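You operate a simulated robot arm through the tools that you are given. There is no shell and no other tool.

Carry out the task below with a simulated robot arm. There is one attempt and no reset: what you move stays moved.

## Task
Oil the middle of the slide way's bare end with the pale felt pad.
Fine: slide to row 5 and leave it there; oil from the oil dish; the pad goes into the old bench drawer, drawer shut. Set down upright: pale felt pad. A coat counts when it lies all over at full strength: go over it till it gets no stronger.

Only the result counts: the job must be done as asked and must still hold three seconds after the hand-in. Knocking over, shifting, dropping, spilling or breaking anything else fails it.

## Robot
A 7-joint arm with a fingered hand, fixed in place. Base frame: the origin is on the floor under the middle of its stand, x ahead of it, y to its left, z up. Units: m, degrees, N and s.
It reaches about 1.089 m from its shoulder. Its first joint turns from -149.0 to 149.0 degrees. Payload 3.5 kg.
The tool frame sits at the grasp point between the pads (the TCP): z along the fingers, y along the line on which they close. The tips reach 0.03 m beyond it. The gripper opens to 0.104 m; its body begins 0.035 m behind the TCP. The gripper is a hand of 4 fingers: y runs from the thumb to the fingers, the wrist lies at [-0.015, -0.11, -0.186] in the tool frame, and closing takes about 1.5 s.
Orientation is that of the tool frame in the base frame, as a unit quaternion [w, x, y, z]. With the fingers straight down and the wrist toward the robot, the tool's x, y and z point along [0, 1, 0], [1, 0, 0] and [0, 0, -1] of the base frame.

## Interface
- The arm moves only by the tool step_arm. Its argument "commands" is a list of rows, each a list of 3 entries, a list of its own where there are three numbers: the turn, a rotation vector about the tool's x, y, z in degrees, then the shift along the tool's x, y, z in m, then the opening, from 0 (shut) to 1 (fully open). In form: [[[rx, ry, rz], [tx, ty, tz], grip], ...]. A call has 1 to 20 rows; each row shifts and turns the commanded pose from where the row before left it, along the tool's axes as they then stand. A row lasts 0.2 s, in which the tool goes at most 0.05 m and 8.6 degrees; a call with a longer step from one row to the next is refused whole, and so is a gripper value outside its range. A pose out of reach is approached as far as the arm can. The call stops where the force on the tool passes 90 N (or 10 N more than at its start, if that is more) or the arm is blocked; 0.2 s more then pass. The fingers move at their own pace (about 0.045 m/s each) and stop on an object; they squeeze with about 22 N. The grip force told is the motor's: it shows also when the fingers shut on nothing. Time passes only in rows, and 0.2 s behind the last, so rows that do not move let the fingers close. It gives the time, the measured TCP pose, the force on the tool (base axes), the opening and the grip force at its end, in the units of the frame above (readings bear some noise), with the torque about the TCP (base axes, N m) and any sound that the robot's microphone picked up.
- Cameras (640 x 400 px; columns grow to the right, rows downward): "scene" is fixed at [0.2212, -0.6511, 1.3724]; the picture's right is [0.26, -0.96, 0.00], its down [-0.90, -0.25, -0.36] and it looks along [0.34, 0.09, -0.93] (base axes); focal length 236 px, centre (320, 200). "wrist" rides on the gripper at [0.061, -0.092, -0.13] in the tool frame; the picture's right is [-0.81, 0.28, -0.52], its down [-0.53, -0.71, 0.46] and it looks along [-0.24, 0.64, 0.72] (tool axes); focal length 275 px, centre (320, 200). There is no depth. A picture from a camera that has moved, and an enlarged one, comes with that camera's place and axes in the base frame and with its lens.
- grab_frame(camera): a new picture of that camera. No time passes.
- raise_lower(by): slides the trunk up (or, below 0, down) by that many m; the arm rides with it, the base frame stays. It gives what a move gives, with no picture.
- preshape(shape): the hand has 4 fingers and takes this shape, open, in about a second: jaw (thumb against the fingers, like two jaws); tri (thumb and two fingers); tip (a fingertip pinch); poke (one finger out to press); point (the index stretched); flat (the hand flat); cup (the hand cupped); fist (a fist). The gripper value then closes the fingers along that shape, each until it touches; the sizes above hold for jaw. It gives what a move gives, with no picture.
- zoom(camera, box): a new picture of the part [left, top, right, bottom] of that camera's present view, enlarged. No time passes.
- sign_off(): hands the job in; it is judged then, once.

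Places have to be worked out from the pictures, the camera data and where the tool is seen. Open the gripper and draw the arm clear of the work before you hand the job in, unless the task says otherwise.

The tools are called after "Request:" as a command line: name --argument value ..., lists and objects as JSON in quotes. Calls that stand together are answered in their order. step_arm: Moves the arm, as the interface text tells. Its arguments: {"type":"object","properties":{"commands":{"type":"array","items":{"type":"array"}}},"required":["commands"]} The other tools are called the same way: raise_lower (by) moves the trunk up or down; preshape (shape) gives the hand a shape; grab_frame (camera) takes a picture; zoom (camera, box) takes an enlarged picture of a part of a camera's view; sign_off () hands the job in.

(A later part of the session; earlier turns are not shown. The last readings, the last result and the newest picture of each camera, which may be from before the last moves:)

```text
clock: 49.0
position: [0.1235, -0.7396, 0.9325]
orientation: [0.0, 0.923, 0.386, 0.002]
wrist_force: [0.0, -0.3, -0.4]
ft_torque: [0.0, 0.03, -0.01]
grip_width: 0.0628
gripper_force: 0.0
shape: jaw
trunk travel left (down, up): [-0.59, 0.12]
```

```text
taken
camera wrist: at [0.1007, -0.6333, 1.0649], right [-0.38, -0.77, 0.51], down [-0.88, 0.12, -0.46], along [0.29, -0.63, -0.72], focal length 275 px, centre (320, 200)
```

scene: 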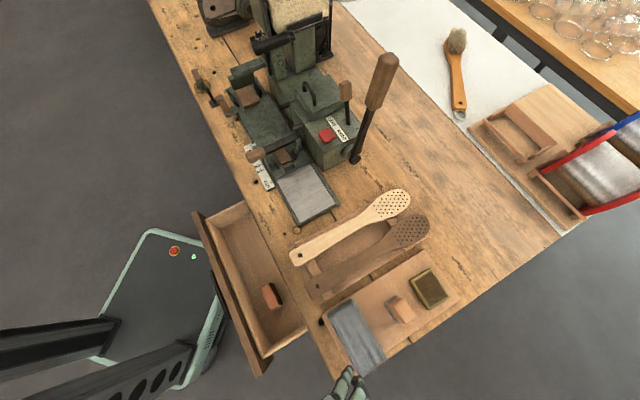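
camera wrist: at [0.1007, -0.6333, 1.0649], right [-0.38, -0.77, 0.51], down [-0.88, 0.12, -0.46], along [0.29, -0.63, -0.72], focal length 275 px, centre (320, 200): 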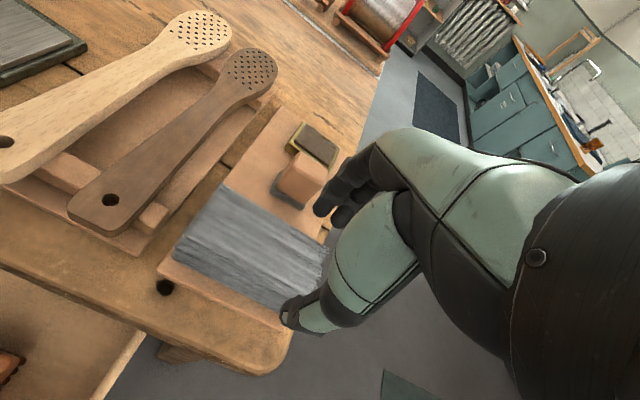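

I'm at t≈-0.436, n≈0.610, z≈0.93. I'll move forward to directly over the pad, staying above it.

Request:
step_arm --commands '[[[0, 0, 0], [0.004, 0.0445, 0], 0.6], [[0, 0, 0], [0.004, 0.0445, 0], 0.6], [[0, 0, 0], [0.004, 0.0445, 0], 0.6], [[0, 0, 0], [0, 0, 0], 0.6]]'

Request:
grab_frame --camera "wrist"

Request:
zoom --camera "scene" --box '[330, 240, 490, 360]'

```text
clock: 50.0
position: [0.2279, -0.8245, 0.9334]
orientation: [0.0, 0.923, 0.386, 0.001]
wrist_force: [0.0, 0.2, 0.8]
ft_torque: [-0.03, 0.04, -0.03]
grip_width: 0.0627
gripper_force: 0.1
shape: jaw
trunk travel left (down, up): [-0.59, 0.12]
```

```text
taken
camera wrist: at [0.2054, -0.7173, 1.0648], right [-0.38, -0.77, 0.51], down [-0.88, 0.12, -0.46], along [0.29, -0.63, -0.72], focal length 275 px, centre (320, 200)
```

wrist: 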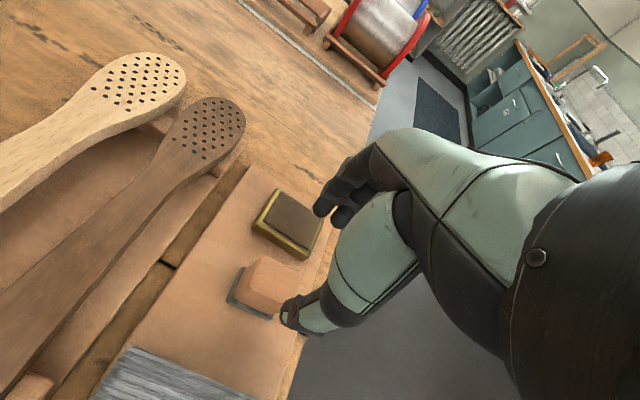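

```text
3.33 times, centred on (410, 300) of scene
camera zoom: at [0.2212, -0.6511, 1.3724], right [0.26, -0.96, 0.0], down [-0.9, -0.25, -0.36], along [0.34, 0.09, -0.93], focal length 785 px, centre (20, -133)
```

zoom: 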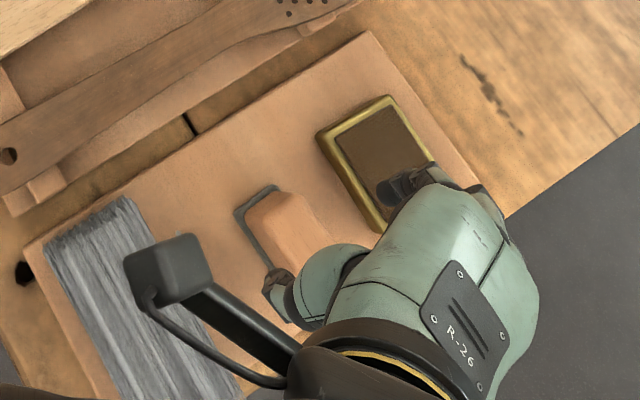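

Directly above now. I'll refine the pad's position from this closer view before descending.

Request:
zoom --camera "wrist" --box '[210, 170, 350, 340]'

```text
2.35 times, centred on (280, 255) of wrist
camera zoom: at [0.2054, -0.7173, 1.0648], right [-0.38, -0.77, 0.51], down [-0.88, 0.12, -0.46], along [0.29, -0.63, -0.72], focal length 648 px, centre (414, 71)
```

zoom: 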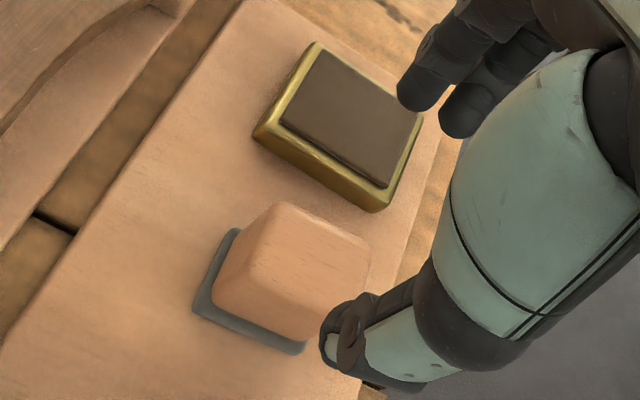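

The pad centre is refined to t≈-0.426, n≈0.745, and the dish's oil surface to t -0.457…-0.397, n 0.810…0.858. I'll descend straight down around the block to TCP z≈0.845.

Request:
step_arm --commands '[[[0, 0, 0], [0, 0, 0.03], 0.6], [[0, 0, 0], [0, 0, 0.03], 0.6], [[0, 0, 0], [0, 0, 0.02], 0.6], [[0, 0, 0], [0, 0, 0.008], 0.6]]'

Request:
zoom --camera "wrist" --box '[210, 170, 380, 380]'

Request:
zoom --camera "scene" --box '[360, 250, 460, 340]'

```text
clock: 51.0
position: [0.2302, -0.8243, 0.8458]
orientation: [0.0, 0.923, 0.384, 0.002]
wrist_force: [0.7, 0.6, 0.9]
ft_torque: [0.0, 0.01, 0.0]
grip_width: 0.0628
gripper_force: 0.1
shape: jaw
trunk travel left (down, up): [-0.59, 0.12]
```

```text
1.90 times, centred on (295, 275) of wrist
camera zoom: at [0.2063, -0.7175, 0.9772], right [-0.38, -0.77, 0.52], down [-0.88, 0.12, -0.46], along [0.29, -0.63, -0.72], focal length 524 px, centre (368, 57)
```

zoom: 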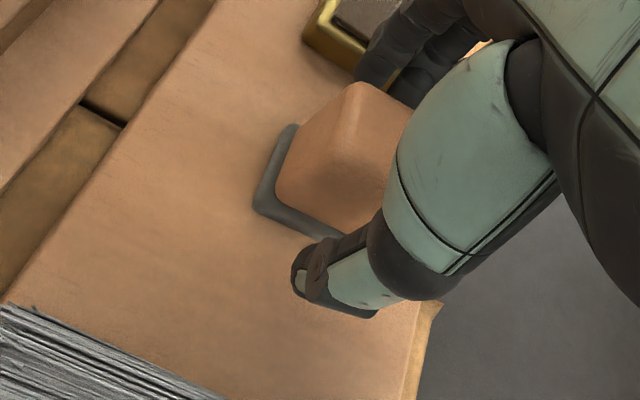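

```text
4.44 times, centred on (410, 295) of scene
camera zoom: at [0.2212, -0.6511, 1.3724], right [0.26, -0.96, 0.0], down [-0.9, -0.25, -0.36], along [0.34, 0.09, -0.93], focal length 1047 px, centre (-80, -222)
```

zoom: 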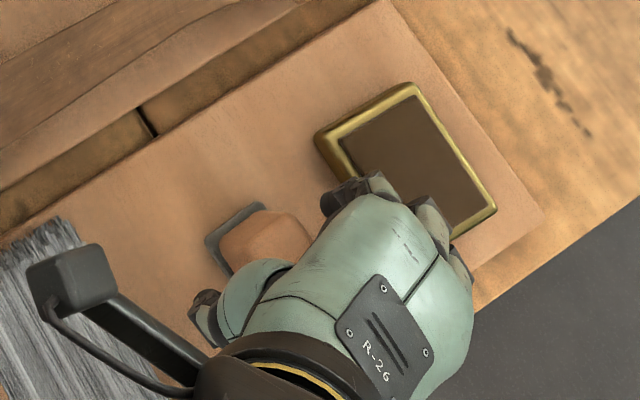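

The hand straddles the block nicely with the thumb near mid-block. Closing the grip.

Request:
step_arm --commands '[[[0, 0, 0], [0, 0, 0], 0.4], [[0, 0, 0], [0, 0, 0], 0.2], [[0, 0, 0], [0, 0, 0], 0.1], [[0, 0, 0], [0, 0, 0], 0.1], [[0, 0, 0], [0, 0, 0], 0.1], [[0, 0, 0], [0, 0, 0], 0.0], [[0, 0, 0], [0, 0, 0], 0.0]]'

Request:
zoom --camera "wrist" --box '[210, 170, 380, 380]'

```text
clock: 52.6
position: [0.2288, -0.8251, 0.8458]
orientation: [0.0, 0.923, 0.385, 0.002]
wrist_force: [-0.6, 0.0, -0.4]
ft_torque: [-0.04, -0.01, 0.03]
grip_width: 0.0267
gripper_force: 21.7
shape: jaw
trunk travel left (down, up): [-0.59, 0.12]
```

```text
1.90 times, centred on (295, 275) of wrist
camera zoom: at [0.2062, -0.7174, 0.9773], right [-0.38, -0.77, 0.51], down [-0.88, 0.12, -0.46], along [0.29, -0.63, -0.72], focal length 524 px, centre (368, 57)
```

zoom: 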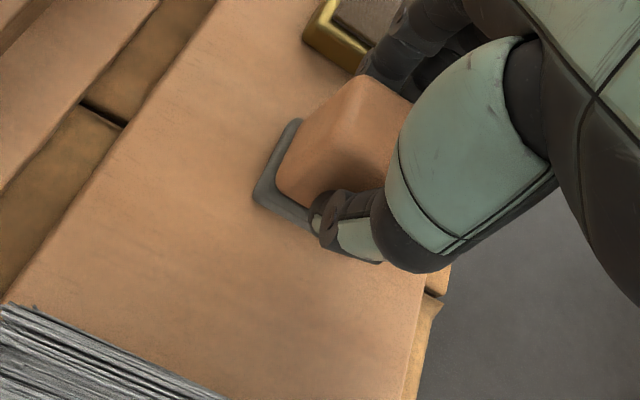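

The pad is held (width 0.0267, 22 N). I'll lift it 5 cm and check it stays upright.

Request:
step_arm --commands '[[[0, 0, 0], [0, 0, -0.01], 0.0], [[0, 0, 0], [0, 0, -0.02], 0.0], [[0, 0, 0], [0, 0, -0.025], 0.0], [[0, 0, 0], [0, 0, 0], 0.0]]'

Request:
zoom --camera "wrist" --box '[210, 170, 380, 380]'

Request:
zoom --camera "scene" --box '[360, 250, 460, 340]'

```text
clock: 53.6
position: [0.2283, -0.8281, 0.9012]
orientation: [0.0, 0.923, 0.385, 0.002]
wrist_force: [0.0, 0.4, -0.7]
ft_torque: [-0.01, 0.02, -0.02]
grip_width: 0.0263
gripper_force: 22.0
shape: jaw
trunk travel left (down, up): [-0.59, 0.12]
```

```text
1.90 times, centred on (295, 275) of wrist
camera zoom: at [0.205, -0.7193, 1.0324], right [-0.38, -0.77, 0.51], down [-0.88, 0.12, -0.46], along [0.29, -0.63, -0.72], focal length 524 px, centre (368, 57)
```

zoom: 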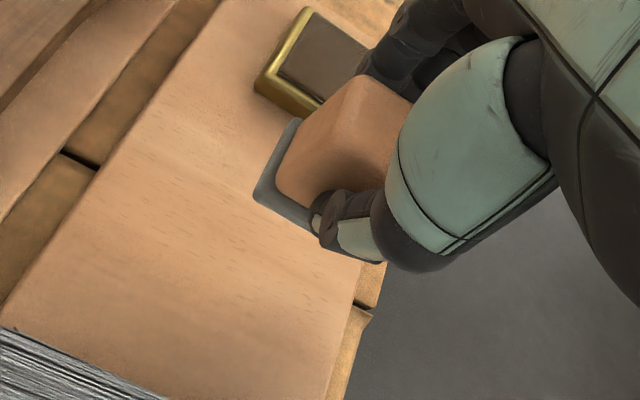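

```text
4.44 times, centred on (410, 295) of scene
camera zoom: at [0.2212, -0.6511, 1.3724], right [0.26, -0.96, 0.0], down [-0.9, -0.25, -0.36], along [0.34, 0.09, -0.93], focal length 1047 px, centre (-80, -222)
```

zoom: 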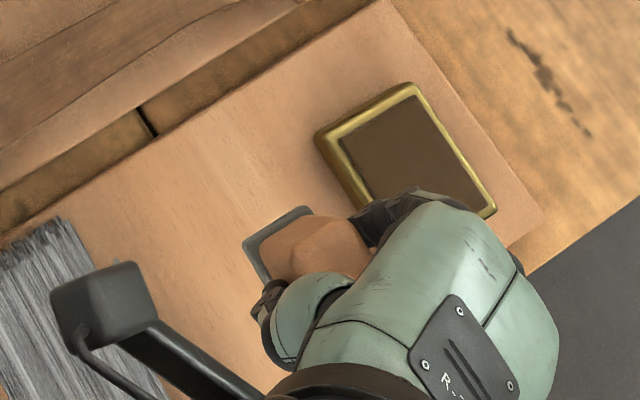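

The pad is upright in the grip. I'll carry it over the dish centre.

Request:
step_arm --commands '[[[0, 0, 0], [0.001, 0.03, 0], 0.0], [[0, 0, 0], [0.001, 0.03, 0], 0.0], [[0, 0, 0], [0, 0.0275, 0], 0.0], [[0, 0, 0], [0, 0, 0.02], 0.0], [[0, 0, 0], [0, 0, 0], 0.0]]'

Request:
zoom --camera "wrist" --box '[210, 170, 380, 380]'

Request:
zoom --camera "scene" --box '[380, 240, 480, 330]'

```text
clock: 54.8
position: [0.291, -0.8871, 0.8814]
orientation: [-0.001, 0.923, 0.384, 0.003]
wrist_force: [0.6, 0.8, -0.3]
ft_torque: [0.01, -0.01, -0.03]
grip_width: 0.0269
gripper_force: 21.8
shape: jaw
trunk travel left (down, up): [-0.59, 0.12]
```

```text
1.90 times, centred on (295, 275) of wrist
camera zoom: at [0.2687, -0.7797, 1.0127], right [-0.38, -0.77, 0.51], down [-0.88, 0.12, -0.46], along [0.29, -0.63, -0.72], focal length 524 px, centre (368, 57)
```

zoom: 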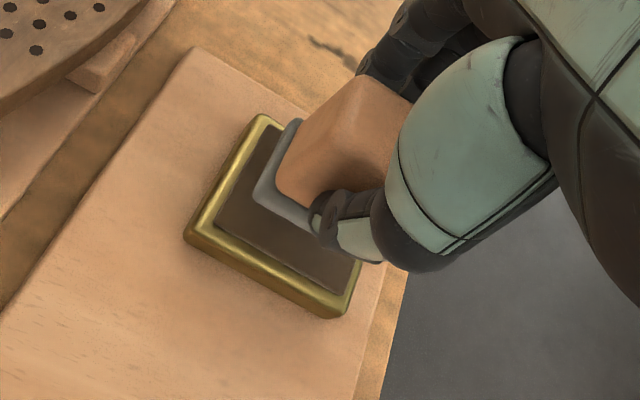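

```text
4.44 times, centred on (430, 285) of scene
camera zoom: at [0.2212, -0.6511, 1.3724], right [0.26, -0.96, 0.0], down [-0.9, -0.25, -0.36], along [0.34, 0.09, -0.93], focal length 1047 px, centre (-169, -178)
```

zoom: 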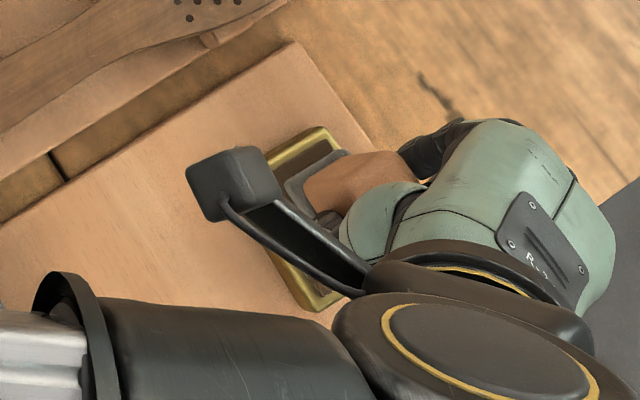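

The sole is centred within the brass rim. I'll lower gently until contact.

Request:
step_arm --commands '[[[0, 0, 0], [0, 0.002, 0.012], 0.0], [[0, 0, 0], [0, 0, 0.004], 0.0], [[0, 0, 0], [0, 0, 0.003], 0.0], [[0, 0, 0], [0, 0, 0.002], 0.0]]'

Request:
zoom --camera "wrist" --box '[210, 170, 380, 380]'

```text
clock: 55.8
position: [0.2925, -0.8866, 0.8654]
orientation: [0.003, 0.923, 0.384, 0.002]
wrist_force: [0.7, -5.9, 31.0]
ft_torque: [-0.25, -0.06, -0.01]
grip_width: 0.0293
gripper_force: 21.6
shape: jaw
trunk travel left (down, up): [-0.59, 0.12]
```

```text
1.90 times, centred on (295, 275) of wrist
camera zoom: at [0.269, -0.7793, 0.9959], right [-0.38, -0.77, 0.52], down [-0.88, 0.12, -0.46], along [0.29, -0.63, -0.72], focal length 524 px, centre (368, 57)
```

zoom: 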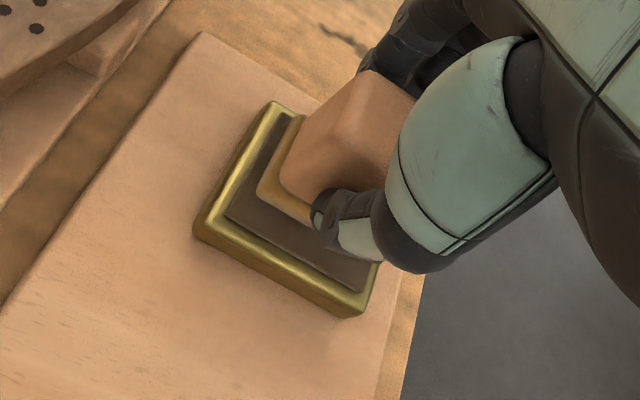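

Contact at about 31 N, and the felt has turned amber, so it's taking up oil. I'll ease the pressure a touch and dwell a moment.

Request:
step_arm --commands '[[[0, 0, 0], [0, 0, -0.0015], 0.0], [[0, 0, 0], [0, 0, 0], 0.0], [[0, 0, 0], [0, 0, 0], 0.0], [[0, 0, 0], [0, 0, 0], 0.0], [[0, 0, 0], [0, 0, 0], 0.0]]'

Request:
zoom --camera "wrist" --box '[250, 200, 350, 320]'

```text
clock: 57.0
position: [0.2907, -0.8861, 0.8647]
orientation: [0.003, 0.923, 0.385, 0.003]
wrist_force: [0.6, -9.4, 35.6]
ft_torque: [-0.42, -0.1, -0.04]
grip_width: 0.03
gripper_force: 21.9
shape: jaw
trunk travel left (down, up): [-0.59, 0.12]
```

```text
3.33 times, centred on (300, 260) of wrist
camera zoom: at [0.2687, -0.7787, 0.9957], right [-0.38, -0.77, 0.52], down [-0.88, 0.12, -0.46], along [0.29, -0.63, -0.72], focal length 918 px, centre (387, 0)
```

zoom: 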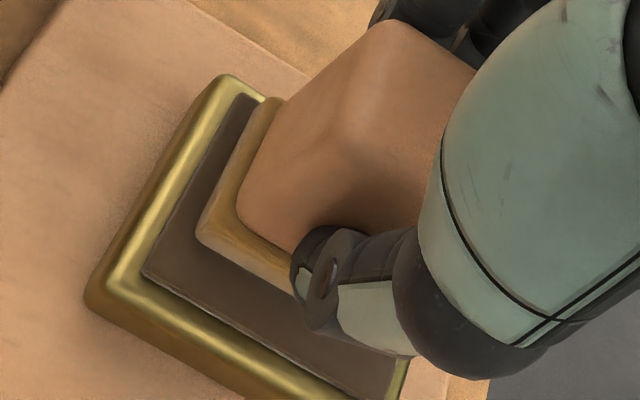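

The felt is amber all around its visible edge. I'll lift it out and check the hold.

Request:
step_arm --commands '[[[0, 0, 0], [0, 0, -0.01], 0.0], [[0, 0, 0], [0, 0, -0.02], 0.0], [[0, 0, 0], [0, 0, -0.025], 0.0], [[0, 0, 0], [0, 0, 0], 0.0]]'

Request:
zoom --camera "wrist" --box '[210, 170, 380, 380]'

Request:
grab_frame --camera "scene"

```text
clock: 58.0
position: [0.2912, -0.8864, 0.9175]
orientation: [0.0, 0.923, 0.385, 0.001]
wrist_force: [0.0, -0.2, 0.1]
ft_torque: [-0.02, 0.02, 0.03]
grip_width: 0.0283
gripper_force: 22.1
shape: jaw
trunk travel left (down, up): [-0.59, 0.12]
```

```text
1.90 times, centred on (295, 275) of wrist
camera zoom: at [0.2688, -0.7796, 1.0486], right [-0.38, -0.77, 0.51], down [-0.88, 0.12, -0.46], along [0.29, -0.63, -0.72], focal length 524 px, centre (368, 57)
```

zoom: 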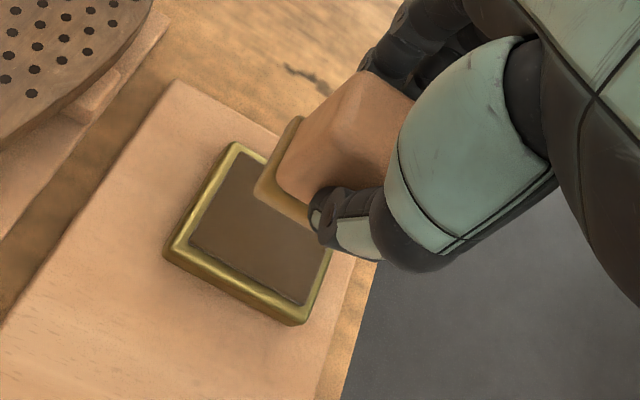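

```text
taken
```

scene: 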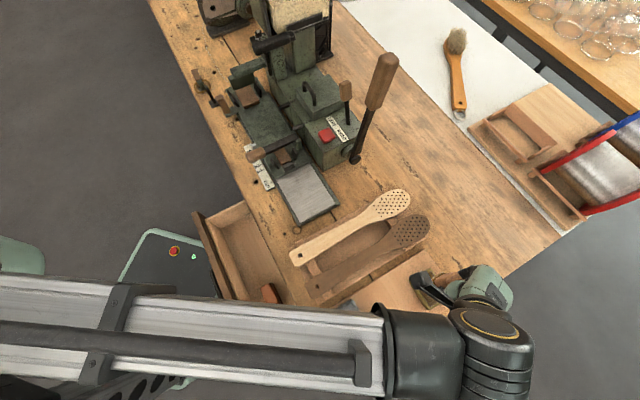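

The oiled pad is held well and the dish hasn't moved. I'll rise and carry it across to above the bare steel, roughly centred (t≈-0.07, n≈0.70).

Request:
step_arm --commands '[[[0, 0, 0], [0, 0, -0.035], 0.0], [[0, 0, 0], [0, 0, -0.035], 0.0], [[0, 0, 0], [0.0438, -0.0163, 0], 0.0], [[0, 0, 0], [0.0438, -0.0163, 0], 0.0], [[0, 0, 0], [0.0438, -0.0163, 0], 0.0], [[0, 0, 0], [0.0438, -0.0163, 0], 0.0], [[0, 0, 0], [0.0438, -0.0163, 0], 0.0], [[0, 0, 0], [0.0438, -0.0163, 0], 0.0], [[0, 0, 0], [0.0438, -0.0163, 0], 0.0], [[0, 0, 0], [0.0438, -0.0163, 0], 0.0], [[0, 0, 0], [0, 0, 0], 0.0]]'

Request:
grab_frame --camera "wrist"

Request:
grab_frame --camera "scene"

```text
clock: 60.4
position: [0.4452, -0.5467, 0.9885]
orientation: [0.001, 0.923, 0.385, 0.002]
wrist_force: [-0.6, 0.7, -0.7]
ft_torque: [-0.01, 0.02, 0.0]
grip_width: 0.0282
gripper_force: 21.6
shape: jaw
trunk travel left (down, up): [-0.59, 0.12]
```

```text
taken
camera wrist: at [0.4225, -0.4387, 1.1193], right [-0.38, -0.77, 0.52], down [-0.88, 0.12, -0.46], along [0.29, -0.63, -0.72], focal length 275 px, centre (320, 200)
```

wrist: 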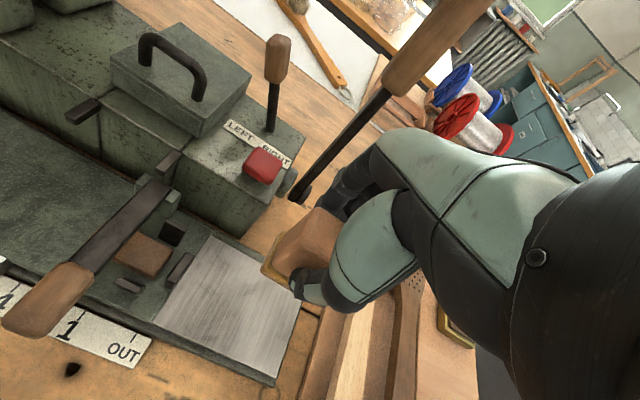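

```text
taken
```

scene: 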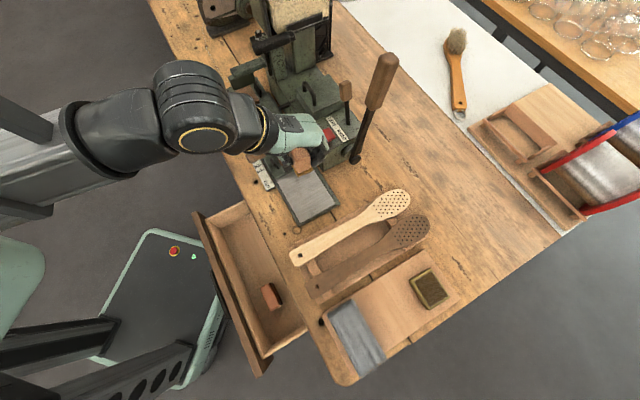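

Above the bare end now. I'll zoom in to locate the steel plate corners and its height from both cameras.

Request:
zoom --camera "wrist" --box '[120, 200, 340, 390]'

Request:
zoom --camera "scene" --box '[250, 130, 360, 240]'

```text
2.11 times, centred on (230, 295) of wrist
camera zoom: at [0.4225, -0.4387, 1.1193], right [-0.38, -0.77, 0.52], down [-0.88, 0.12, -0.46], along [0.29, -0.63, -0.72], focal length 580 px, centre (510, 0)
```

zoom: 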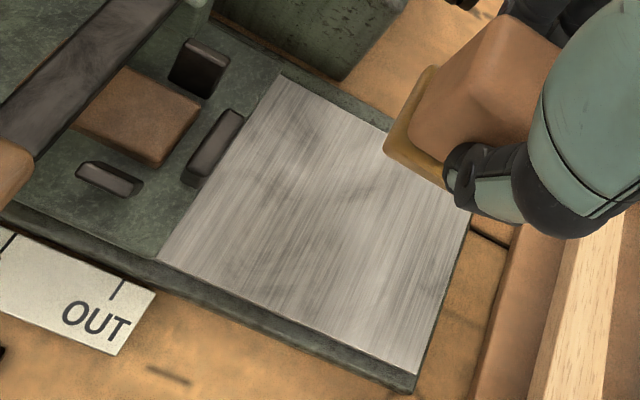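

```text
3.64 times, centred on (305, 185) of scene
camera zoom: at [0.2212, -0.6511, 1.3724], right [0.26, -0.96, 0.0], down [-0.9, -0.25, -0.36], along [0.34, 0.09, -0.93], focal length 857 px, centre (374, 254)
```

zoom: 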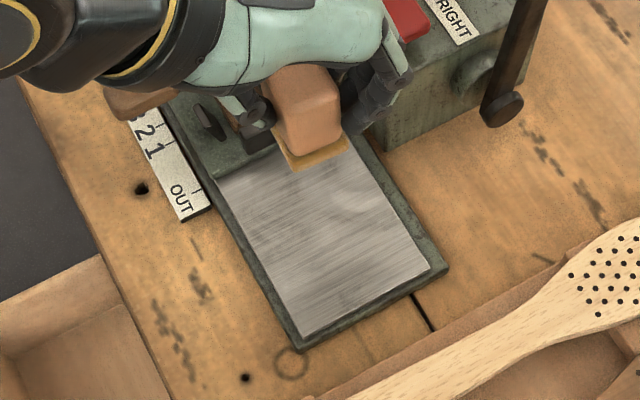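

The bare plate spans t≈-0.1435…-0.0065, n≈0.651…0.753 at z≈0.80, and the pad is already over its middle (t≈-0.075, n≈0.702). Descending towards contact.

Request:
step_arm --commands '[[[0, 0, 0], [0, 0, 0.04], 0.0], [[0, 0, 0], [0, 0, 0.04], 0.0], [[0, 0, 0], [0, 0, 0.03], 0.0], [[0, 0, 0], [0, 0, 0.01], 0.0], [[0, 0, 0], [0, 0, 0.0], 0.0]]'

Request:
zoom --camera "wrist" --box '[180, 170, 380, 380]'

Request:
zoom --camera "scene" --box '[250, 130, 360, 240]'

```text
clock: 61.6
position: [0.445, -0.5475, 0.8681]
orientation: [0.0, 0.923, 0.385, 0.002]
wrist_force: [-0.4, 1.1, -0.3]
ft_torque: [0.02, 0.0, -0.01]
grip_width: 0.0279
gripper_force: 21.8
shape: jaw
trunk travel left (down, up): [-0.59, 0.12]
```

```text
1.90 times, centred on (280, 275) of wrist
camera zoom: at [0.4225, -0.44, 0.9999], right [-0.38, -0.77, 0.51], down [-0.88, 0.12, -0.46], along [0.29, -0.63, -0.72], focal length 524 px, centre (396, 57)
```

zoom: 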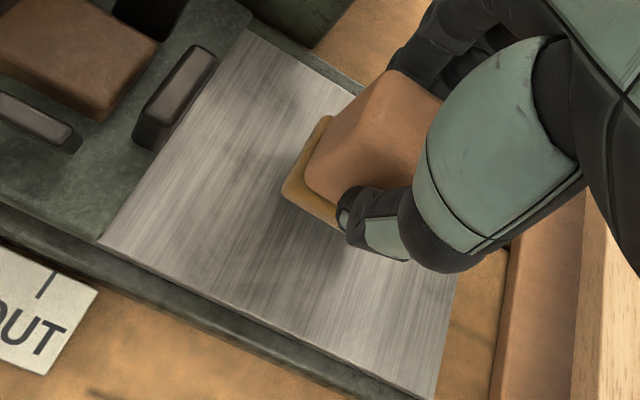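

```text
3.64 times, centred on (305, 185) of scene
camera zoom: at [0.2212, -0.6511, 1.3724], right [0.26, -0.96, 0.0], down [-0.9, -0.25, -0.36], along [0.34, 0.09, -0.93], focal length 857 px, centre (374, 254)
```

zoom: 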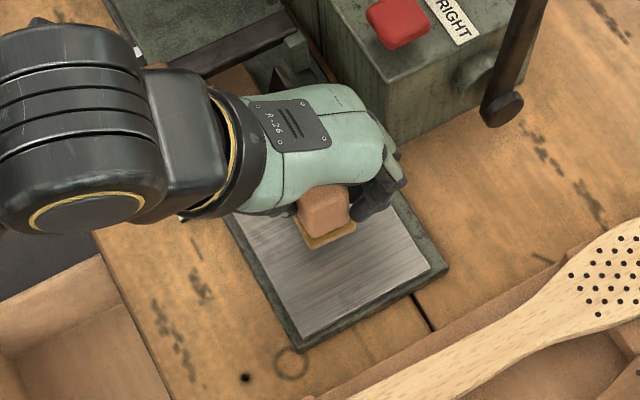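

Clear on all sides, with no contact yet at z 0.868. I'll lower in small steps to touch.

Request:
step_arm --commands '[[[0, 0, 0], [0, 0, 0.008], 0.0], [[0, 0, 0], [0, 0, 0.003], 0.0], [[0, 0, 0], [0, 0, 0.002], 0.0], [[0, 0, 0], [0, 0, 0.0], 0.0]]'

```text
clock: 62.6
position: [0.4459, -0.5471, 0.8542]
orientation: [0.0, 0.923, 0.386, 0.002]
wrist_force: [-0.5, -0.5, -1.0]
ft_torque: [0.0, 0.01, 0.02]
grip_width: 0.0278
gripper_force: 21.6
shape: jaw
trunk travel left (down, up): [-0.59, 0.12]
```

No contact yet at z≈0.854. I'll continue down by millimetres.

Request:
step_arm --commands '[[[0, 0, 0], [0, 0, 0.002], 0.0], [[0, 0, 0], [0, 0, 0.002], 0.0], [[0, 0, 0], [0, 0, 0.0], 0.0]]'

```text
clock: 63.4
position: [0.4459, -0.5475, 0.8521]
orientation: [0.001, 0.923, 0.386, 0.002]
wrist_force: [0.7, -1.4, 7.2]
ft_torque: [-0.09, -0.03, 0.0]
grip_width: 0.028
gripper_force: 21.9
shape: jaw
trunk travel left (down, up): [-0.59, 0.12]
```

Light contact at 7 N. I'll add a hair of pressure and make small strokes around the middle, then lift to see how the coat shows.

Request:
step_arm --commands '[[[0, 0, 0], [0, 0, 0.001], 0.0], [[0, 0, 0], [0.012, 0, 0], 0.0], [[0, 0, 0], [-0.012, 0, 0], 0.0], [[0, 0, 0], [-0.012, 0, 0], 0.0], [[0, 0, 0], [0.012, 0, 0], 0.0], [[0, 0, 0], [0, 0.012, 0], 0.0], [[0, 0, 0], [0, -0.012, 0], 0.0], [[0, 0, 0], [0, -0.012, 0], 0.0], [[0, 0, 0], [0, 0.012, 0], 0.0]]'

Request:
zoom --camera "wrist" --box '[180, 170, 380, 380]'

Request:
zoom --camera "scene" --box '[250, 130, 360, 240]'

```text
clock: 65.4
position: [0.4458, -0.5448, 0.8503]
orientation: [0.0, 0.923, 0.385, 0.001]
wrist_force: [-4.9, 2.8, 14.4]
ft_torque: [0.15, 0.12, -0.01]
grip_width: 0.0289
gripper_force: 21.5
shape: jaw
trunk travel left (down, up): [-0.59, 0.12]
```

```text
1.90 times, centred on (280, 275) of wrist
camera zoom: at [0.4226, -0.4374, 0.9815], right [-0.38, -0.77, 0.52], down [-0.88, 0.12, -0.46], along [0.29, -0.63, -0.72], focal length 524 px, centre (396, 57)
```

zoom: 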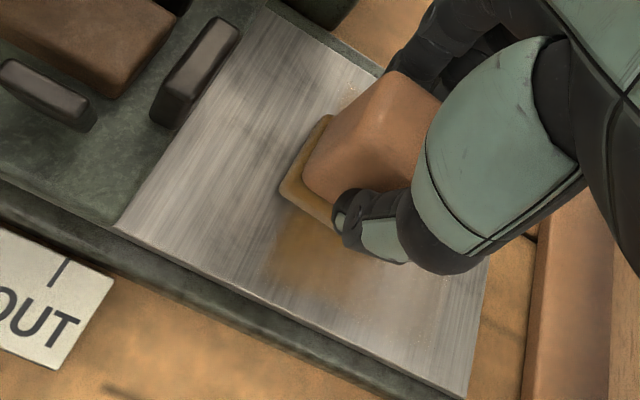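

```text
3.64 times, centred on (305, 185) of scene
camera zoom: at [0.2212, -0.6511, 1.3724], right [0.26, -0.96, 0.0], down [-0.9, -0.25, -0.36], along [0.34, 0.09, -0.93], focal length 857 px, centre (374, 254)
```

zoom: 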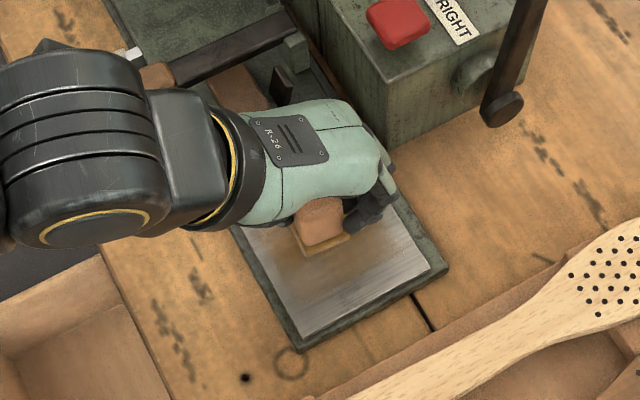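

The oil leaves a visible amber coat. I'll lift to see its extent.

Request:
step_arm --commands '[[[0, 0, 0], [0, 0, -0.02], 0.0], [[0, 0, 0], [0, 0, -0.04], 0.0], [[0, 0, 0], [0, 0.02, -0.04], 0.0], [[0, 0, 0], [0, 0.02, -0.02], 0.0], [[0, 0, 0], [0, 0, 0], 0.0]]'

Request:
zoom --camera "wrist" --box '[100, 180, 340, 400]'

Request:
zoom --camera "scene" --box '[250, 130, 360, 240]'

```text
clock: 66.6
position: [0.4754, -0.5746, 0.9711]
orientation: [0.0, 0.923, 0.386, 0.002]
wrist_force: [-0.8, 0.4, -0.7]
ft_torque: [-0.01, 0.0, -0.01]
grip_width: 0.0281
gripper_force: 21.8
shape: jaw
trunk travel left (down, up): [-0.59, 0.12]
```

```text
1.82 times, centred on (220, 290) of wrist
camera zoom: at [0.4521, -0.4672, 1.1022], right [-0.38, -0.77, 0.51], down [-0.88, 0.12, -0.46], along [0.29, -0.63, -0.72], focal length 500 px, centre (502, 36)
```

zoom: 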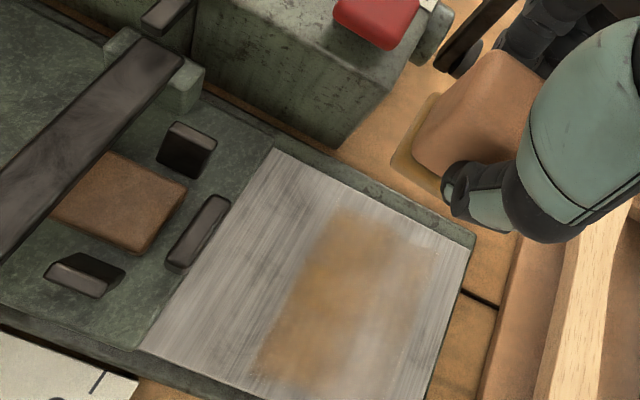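

```text
3.64 times, centred on (305, 185) of scene
camera zoom: at [0.2212, -0.6511, 1.3724], right [0.26, -0.96, 0.0], down [-0.9, -0.25, -0.36], along [0.34, 0.09, -0.93], focal length 857 px, centre (374, 254)
```

zoom: 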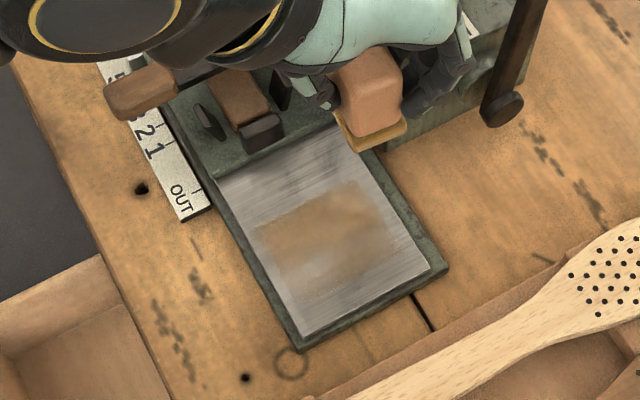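

The coat is patchy: stronger toward the slide and fading outward. I'll zoom in closer to judge its edges and strength.

Request:
zoom --camera "scene" --box '[272, 165, 332, 225]'

Request:
zoom --camera "wrist" --box '[160, 240, 290, 400]'

```text
6.67 times, centred on (302, 195) of scene
camera zoom: at [0.2212, -0.6511, 1.3724], right [0.26, -0.96, 0.0], down [-0.9, -0.25, -0.36], along [0.34, 0.09, -0.93], focal length 1570 px, centre (440, 233)
```

zoom: 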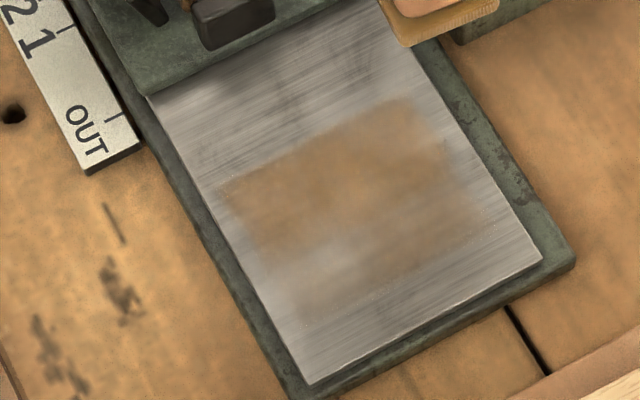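

```text
2.50 times, centred on (225, 320) of wrist
camera zoom: at [0.4521, -0.4672, 1.1022], right [-0.38, -0.77, 0.51], down [-0.88, 0.12, -0.46], along [0.29, -0.63, -0.72], focal length 688 px, centre (558, -100)
```

zoom: 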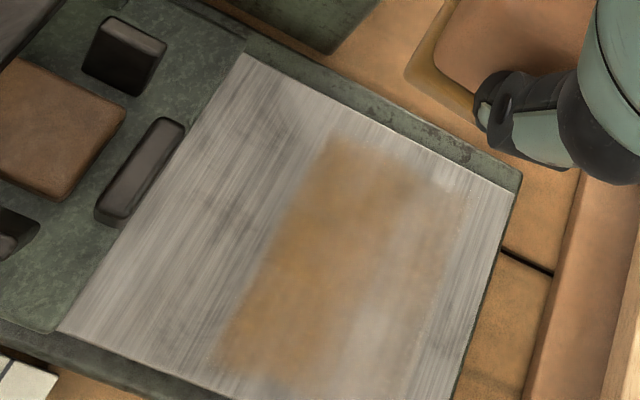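

The coat appears within a region of about t -0.122…-0.057, n 0.663…0.742, still faint on its outer half. I'll sweep the pad over all of that with serpentine strokes: first reposition above its outer corner.

Request:
step_arm --commands '[[[0, 0, 0], [-0.013, -0.034, 0.02], 0.0], [[0, 0, 0], [-0.013, -0.033, 0.02], 0.0], [[0, 0, 0], [0, 0, 0.04], 0.0], [[0, 0, 0], [0, 0, 0.03], 0.0], [[0, 0, 0], [0, 0, 0.006], 0.0], [[0, 0, 0], [0, 0, 0.0], 0.0]]'

```text
clock: 68.0
position: [0.4103, -0.5466, 0.8536]
orientation: [0.0, 0.923, 0.386, 0.003]
wrist_force: [-0.4, 0.4, 0.0]
ft_torque: [0.01, 0.02, 0.05]
grip_width: 0.0281
gripper_force: 22.1
shape: jaw
trunk travel left (down, up): [-0.59, 0.12]
```

At t≈-0.096, n≈0.677, just off the surface. Now pressing lightly and sweeping along n, stepping in t.

Request:
step_arm --commands '[[[0, 0, 0], [0, 0, 0.0025], 0.0], [[0, 0, 0], [0, 0, 0.0005], 0.0], [[0, 0, 0], [0, 0.014, 0], 0.0], [[0, 0, 0], [0, 0.014, 0], 0.0], [[0, 0, 0], [0, 0.014, 0], 0.0], [[0, 0, 0], [0, 0.012, 0], 0.0], [[0, 0, 0], [0.012, 0, 0], 0.0], [[0, 0, 0], [0.01, 0, 0], 0.0], [[0, 0, 0], [0, -0.014, 0], 0.0], [[0, 0, 0], [0, -0.014, 0], 0.0], [[0, 0, 0], [0, -0.014, 0], 0.0], [[0, 0, 0], [0, -0.012, 0], 0.0], [[0, 0, 0], [-0.012, 0, 0], 0.0], [[0, 0, 0], [-0.012, 0, 0], 0.0]]'

Request:
zoom --camera "wrist" --box '[180, 170, 380, 380]'

```text
clock: 71.0
position: [0.4071, -0.5472, 0.8497]
orientation: [0.001, 0.923, 0.385, 0.003]
wrist_force: [0.7, 1.4, 3.3]
ft_torque: [0.06, -0.01, 0.01]
grip_width: 0.028
gripper_force: 21.8
shape: jaw
trunk travel left (down, up): [-0.59, 0.12]
```

```text
1.90 times, centred on (280, 275) of wrist
camera zoom: at [0.3836, -0.4402, 0.9823], right [-0.38, -0.77, 0.51], down [-0.88, 0.12, -0.46], along [0.29, -0.63, -0.72], focal length 524 px, centre (396, 57)
```

zoom: 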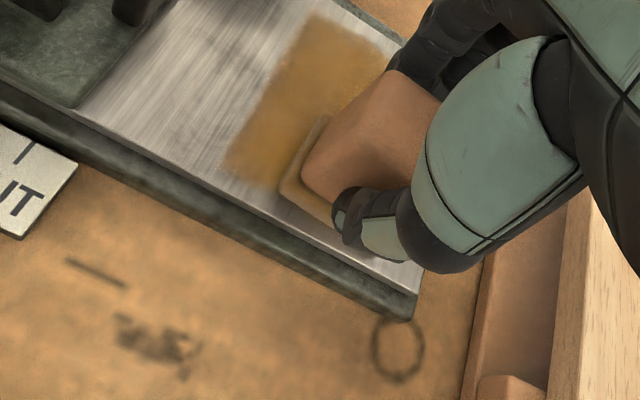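

The coat is building up evenly. I'll make another round of sweeps with slightly more pressure.

Request:
step_arm --commands '[[[0, 0, 0], [0, -0.002, 0.0008], 0.0], [[0, 0, 0], [0, 0.014, 0], 0.0], [[0, 0, 0], [0, 0.014, 0], 0.0], [[0, 0, 0], [0, 0.014, 0], 0.0], [[0, 0, 0], [0, 0.014, 0], 0.0], [[0, 0, 0], [0.012, 0.002, 0], 0.0], [[0, 0, 0], [0, -0.014, 0], 0.0], [[0, 0, 0], [0, -0.014, 0], 0.0], [[0, 0, 0], [0, -0.014, 0], 0.0], [[0, 0, 0], [0, -0.014, 0], 0.0], [[0, 0, 0], [0.012, -0.002, 0], 0.0], [[0, 0, 0], [0, 0.014, 0], 0.0], [[0, 0, 0], [0, 0.014, 0], 0.0], [[0, 0, 0], [0, 0.014, 0], 0.0], [[0, 0, 0], [0, 0.014, 0], 0.0], [[0, 0, 0], [0, 0.002, 0], 0.0]]'

Request:
zoom --camera "wrist" --box '[160, 170, 360, 380]'

```text
clock: 74.4
position: [0.4639, -0.5695, 0.8501]
orientation: [0.001, 0.923, 0.385, 0.002]
wrist_force: [-3.3, 2.1, 9.8]
ft_torque: [0.13, 0.06, 0.06]
grip_width: 0.0283
gripper_force: 22.1
shape: jaw
trunk travel left (down, up): [-0.59, 0.12]
```

```text
1.90 times, centred on (260, 275) of wrist
camera zoom: at [0.4401, -0.4624, 0.9816], right [-0.38, -0.77, 0.52], down [-0.88, 0.12, -0.46], along [0.29, -0.63, -0.72], focal length 524 px, centre (434, 57)
```

zoom: 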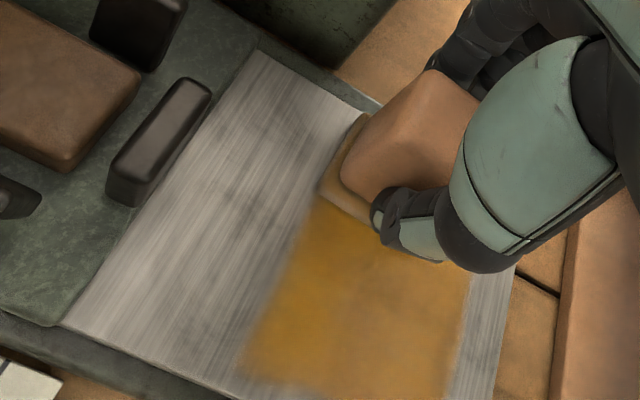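

The coat is now a strong, well-defined amber. I'll do another full set of passes and then lift to compare.

Request:
step_arm --commands '[[[0, 0, 0], [0, -0.014, 0], 0.0], [[0, 0, 0], [0, -0.014, 0], 0.0], [[0, 0, 0], [0, -0.014, 0], 0.0], [[0, 0, 0], [0, -0.016, 0], 0.0], [[0, 0, 0], [-0.013, -0.002, 0], 0.0], [[0, 0, 0], [0, 0.015, 0], 0.0], [[0, 0, 0], [0, 0.015, 0], 0.0], [[0, 0, 0], [0, 0.015, 0], 0.0], [[0, 0, 0], [0, 0.015, 0], 0.0], [[0, 0, 0], [-0.013, 0.002, 0], 0.0], [[0, 0, 0], [0, -0.015, 0], 0.0], [[0, 0, 0], [0, -0.015, 0], 0.0], [[0, 0, 0], [0, -0.015, 0], 0.0], [[0, 0, 0], [0, -0.017, 0], 0.0], [[0, 0, 0], [0, 0, -0.02], 0.0], [[0, 0, 0], [0.02, 0.02, -0.04], 0.0], [[0, 0, 0], [0.02, 0.03, -0.03], 0.0], [[0, 0, 0], [0, 0.03, -0.02], 0.0], [[0, 0, 0], [0, 0, 0], 0.0]]'

Request:
zoom --camera "scene" --box '[272, 165, 332, 225]'

Request:
zoom --camera "wrist" --box '[140, 240, 290, 400]'

```text
clock: 78.4
position: [0.4876, -0.5754, 0.96]
orientation: [0.001, 0.923, 0.386, 0.002]
wrist_force: [0.6, -0.2, -0.8]
ft_torque: [-0.01, 0.02, -0.01]
grip_width: 0.0275
gripper_force: 22.2
shape: jaw
trunk travel left (down, up): [-0.59, 0.12]
```

```text
6.67 times, centred on (302, 195) of scene
camera zoom: at [0.2212, -0.6511, 1.3724], right [0.26, -0.96, 0.0], down [-0.9, -0.25, -0.36], along [0.34, 0.09, -0.93], focal length 1570 px, centre (440, 233)
```

zoom: 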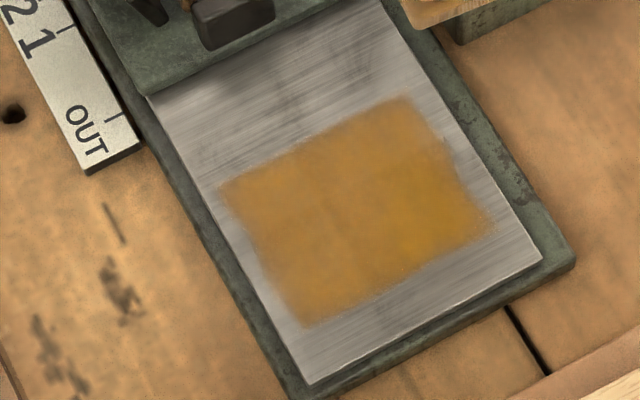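

```text
2.50 times, centred on (215, 320) of wrist
camera zoom: at [0.4643, -0.4682, 1.0905], right [-0.38, -0.77, 0.51], down [-0.88, 0.12, -0.46], along [0.29, -0.63, -0.72], focal length 688 px, centre (582, -100)
```

zoom: 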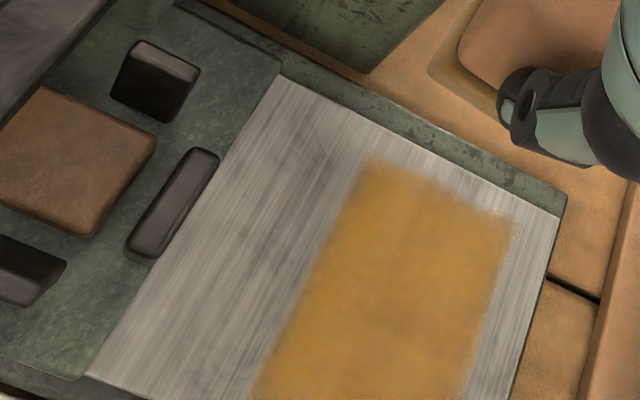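

The coat now fills the whole patch but the far-right part is brighter than the rest, so it isn't at full strength everywhere. I'll check how much oil the felt still shows.

Request:
zoom --camera "wrist" --box '[290, 210, 350, 300]'

Request:
zoom --camera "scene" --box '[290, 130, 340, 180]'

```text
4.44 times, centred on (320, 255) of wrist
camera zoom: at [0.4643, -0.4682, 1.0905], right [-0.38, -0.77, 0.51], down [-0.88, 0.12, -0.46], along [0.29, -0.63, -0.72], focal length 1224 px, centre (320, -44)
```

zoom: 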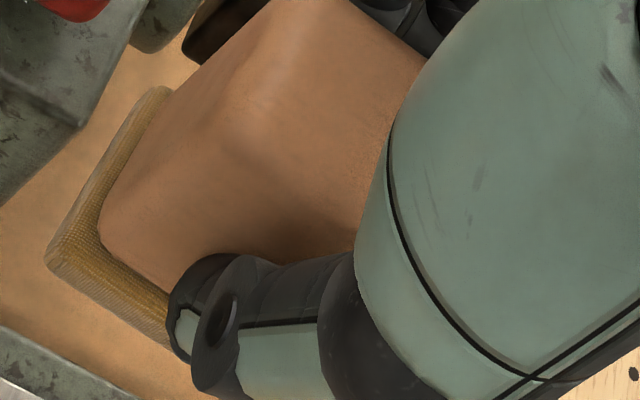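

```text
8.00 times, centred on (315, 155) of scene
camera zoom: at [0.2212, -0.6511, 1.3724], right [0.26, -0.96, 0.0], down [-0.9, -0.25, -0.36], along [0.34, 0.09, -0.93], focal length 1885 px, centre (360, 560)
```

zoom: 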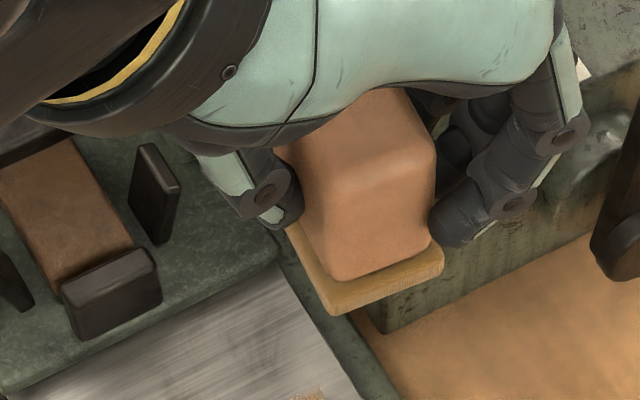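

The felt shows some grey at its edges but still holds oil. I'll go down again and sweep the weaker half (toward the slide and the robot).

Request:
step_arm --commands '[[[0, 0, 0], [-0.006, -0.038, 0.01], 0.0], [[0, 0, 0], [-0.006, -0.039, 0.02], 0.0], [[0, 0, 0], [0, 0, 0.04], 0.0], [[0, 0, 0], [0, 0, 0.03], 0.0], [[0, 0, 0], [0, 0, 0.0065], 0.0], [[0, 0, 0], [0, 0, 0.003], 0.0], [[0, 0, 0], [0, 0.014, 0], 0.0], [[0, 0, 0], [0, 0.014, 0], 0.0], [[0, 0, 0], [0, 0.014, 0], 0.0], [[0, 0, 0], [0, 0.014, 0], 0.0], [[0, 0, 0], [0, -0.014, 0], 0.0], [[0, 0, 0], [0, -0.014, 0], 0.0], [[0, 0, 0], [0, -0.014, 0], 0.0], [[0, 0, 0], [0, -0.014, 0], 0.0]]'

Request:
zoom --camera "wrist" --box '[160, 170, 360, 380]'

```text
clock: 81.4
position: [0.4245, -0.5293, 0.8504]
orientation: [0.001, 0.923, 0.385, 0.002]
wrist_force: [1.1, -1.5, 8.3]
ft_torque: [0.0, -0.05, 0.0]
grip_width: 0.0279
gripper_force: 21.3
shape: jaw
trunk travel left (down, up): [-0.59, 0.12]
```

```text
1.90 times, centred on (260, 275) of wrist
camera zoom: at [0.402, -0.4215, 0.9816], right [-0.38, -0.77, 0.52], down [-0.88, 0.12, -0.46], along [0.29, -0.63, -0.72], focal length 524 px, centre (434, 57)
```

zoom: 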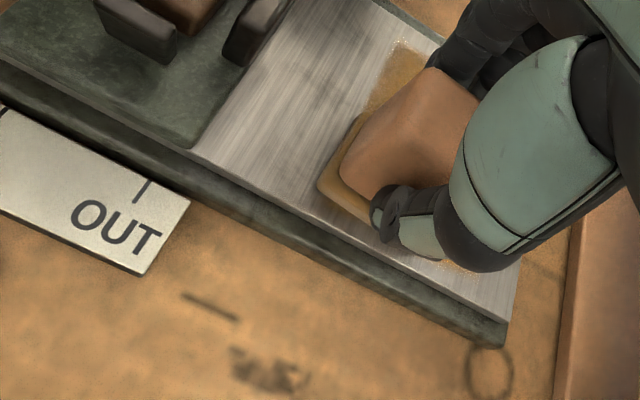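

Pressure is about 8 N. I'll add three more columns of strokes across the full patch, then lift and compare.

Request:
step_arm --commands '[[[0, 0, 0], [-0.008, 0, 0.0003], 0.0], [[0, 0, 0], [0, 0.014, 0], 0.0], [[0, 0, 0], [0, 0.014, 0], 0.0], [[0, 0, 0], [0, 0.014, 0], 0.0], [[0, 0, 0], [0, 0.014, 0], 0.0], [[0, 0, 0], [-0.016, 0, 0], 0.0], [[0, 0, 0], [0, -0.014, 0], 0.0], [[0, 0, 0], [0, -0.014, 0], 0.0], [[0, 0, 0], [0, -0.014, 0], 0.0], [[0, 0, 0], [0, -0.016, 0], 0.0], [[0, 0, 0], [0.024, 0, 0], 0.0], [[0, 0, 0], [0, 0.006, 0], 0.0], [[0, 0, 0], [-0.024, 0, 0], 0.0], [[0, 0, 0], [0, 0, -0.02], 0.0], [[0, 0, 0], [0.02, 0.02, -0.04], 0.0], [[0, 0, 0], [0.02, 0.03, -0.03], 0.0], [[0, 0, 0], [0, 0.03, -0.02], 0.0], [[0, 0, 0], [0, 0, 0], 0.0]]'

Request:
zoom --camera "scene" --box '[272, 165, 332, 225]'

Request:
zoom --camera "wrist" --box '[140, 220, 350, 400]'

```text
clock: 85.2
position: [0.4946, -0.5757, 0.9616]
orientation: [0.0, 0.923, 0.386, 0.002]
wrist_force: [-0.6, 0.8, -0.9]
ft_torque: [-0.02, 0.02, 0.0]
grip_width: 0.028
gripper_force: 21.5
shape: jaw
trunk travel left (down, up): [-0.59, 0.12]
```

```text
6.67 times, centred on (302, 195) of scene
camera zoom: at [0.2212, -0.6511, 1.3724], right [0.26, -0.96, 0.0], down [-0.9, -0.25, -0.36], along [0.34, 0.09, -0.93], focal length 1570 px, centre (440, 233)
```

zoom: 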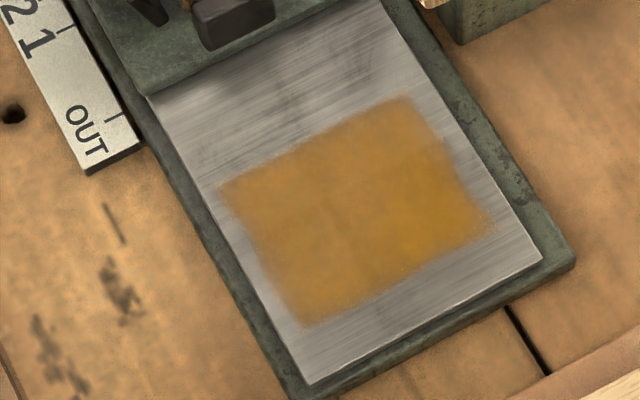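

```text
2.22 times, centred on (245, 310) of wrist
camera zoom: at [0.4714, -0.4686, 1.0929], right [-0.38, -0.77, 0.51], down [-0.88, 0.12, -0.46], along [0.29, -0.63, -0.72], focal length 612 px, centre (487, -44)
```

zoom: 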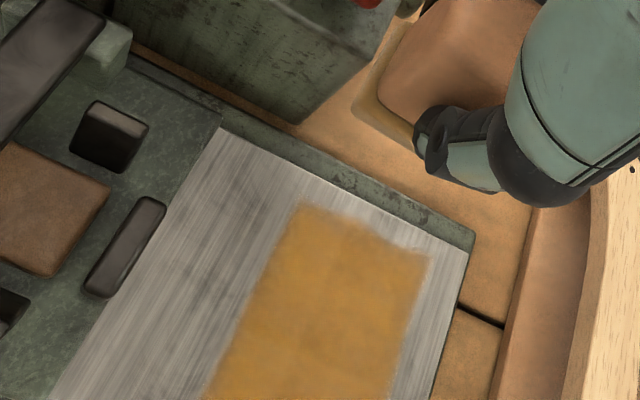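

It's more even but still slightly stronger at the lower right, and the felt looks partly spent. I'll re-dip for fresh oil: rise and carry the pad back over the dish.

Request:
step_arm --commands '[[[0, 0, 0], [0, -0.02, -0.03], 0.0], [[0, 0, 0], [-0.0455, 0.0, 0], 0.0], [[0, 0, 0], [-0.0455, 0.012, 0], 0.0], [[0, 0, 0], [-0.0455, 0.014, 0], 0.0], [[0, 0, 0], [-0.0455, 0.014, 0], 0.0], [[0, 0, 0], [-0.0455, 0.014, 0], 0.0], [[0, 0, 0], [-0.0455, 0.014, 0], 0.0], [[0, 0, 0], [-0.0455, 0.014, 0], 0.0], [[0, 0, 0], [-0.045, 0.014, 0], 0.0], [[0, 0, 0], [0, 0, 0.04], 0.0], [[0, 0, 0], [0, 0, 0.03], 0.0], [[0, 0, 0], [0, 0, 0.02], 0.0], [[0, 0, 0], [0, 0, 0], 0.0]]'

Request:
zoom --camera "wrist" --box '[210, 170, 380, 380]'

```text
clock: 88.0
position: [0.2926, -0.888, 0.8992]
orientation: [0.0, 0.923, 0.386, 0.001]
wrist_force: [-0.6, 0.7, -0.5]
ft_torque: [-0.02, 0.01, -0.02]
grip_width: 0.0279
gripper_force: 21.6
shape: jaw
trunk travel left (down, up): [-0.59, 0.12]
```

```text
1.90 times, centred on (295, 275) of wrist
camera zoom: at [0.2699, -0.7812, 1.0298], right [-0.38, -0.77, 0.52], down [-0.88, 0.12, -0.46], along [0.29, -0.63, -0.72], focal length 524 px, centre (368, 57)
```

zoom: 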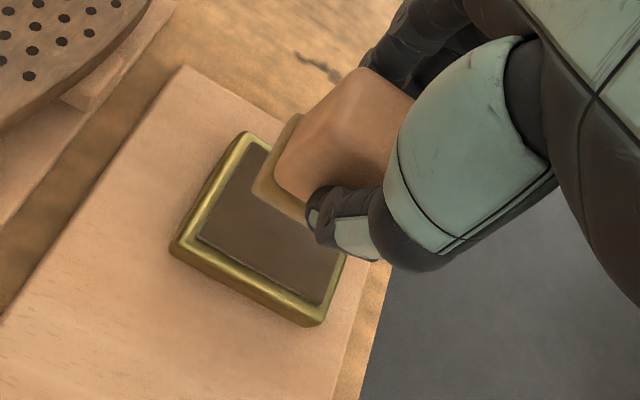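

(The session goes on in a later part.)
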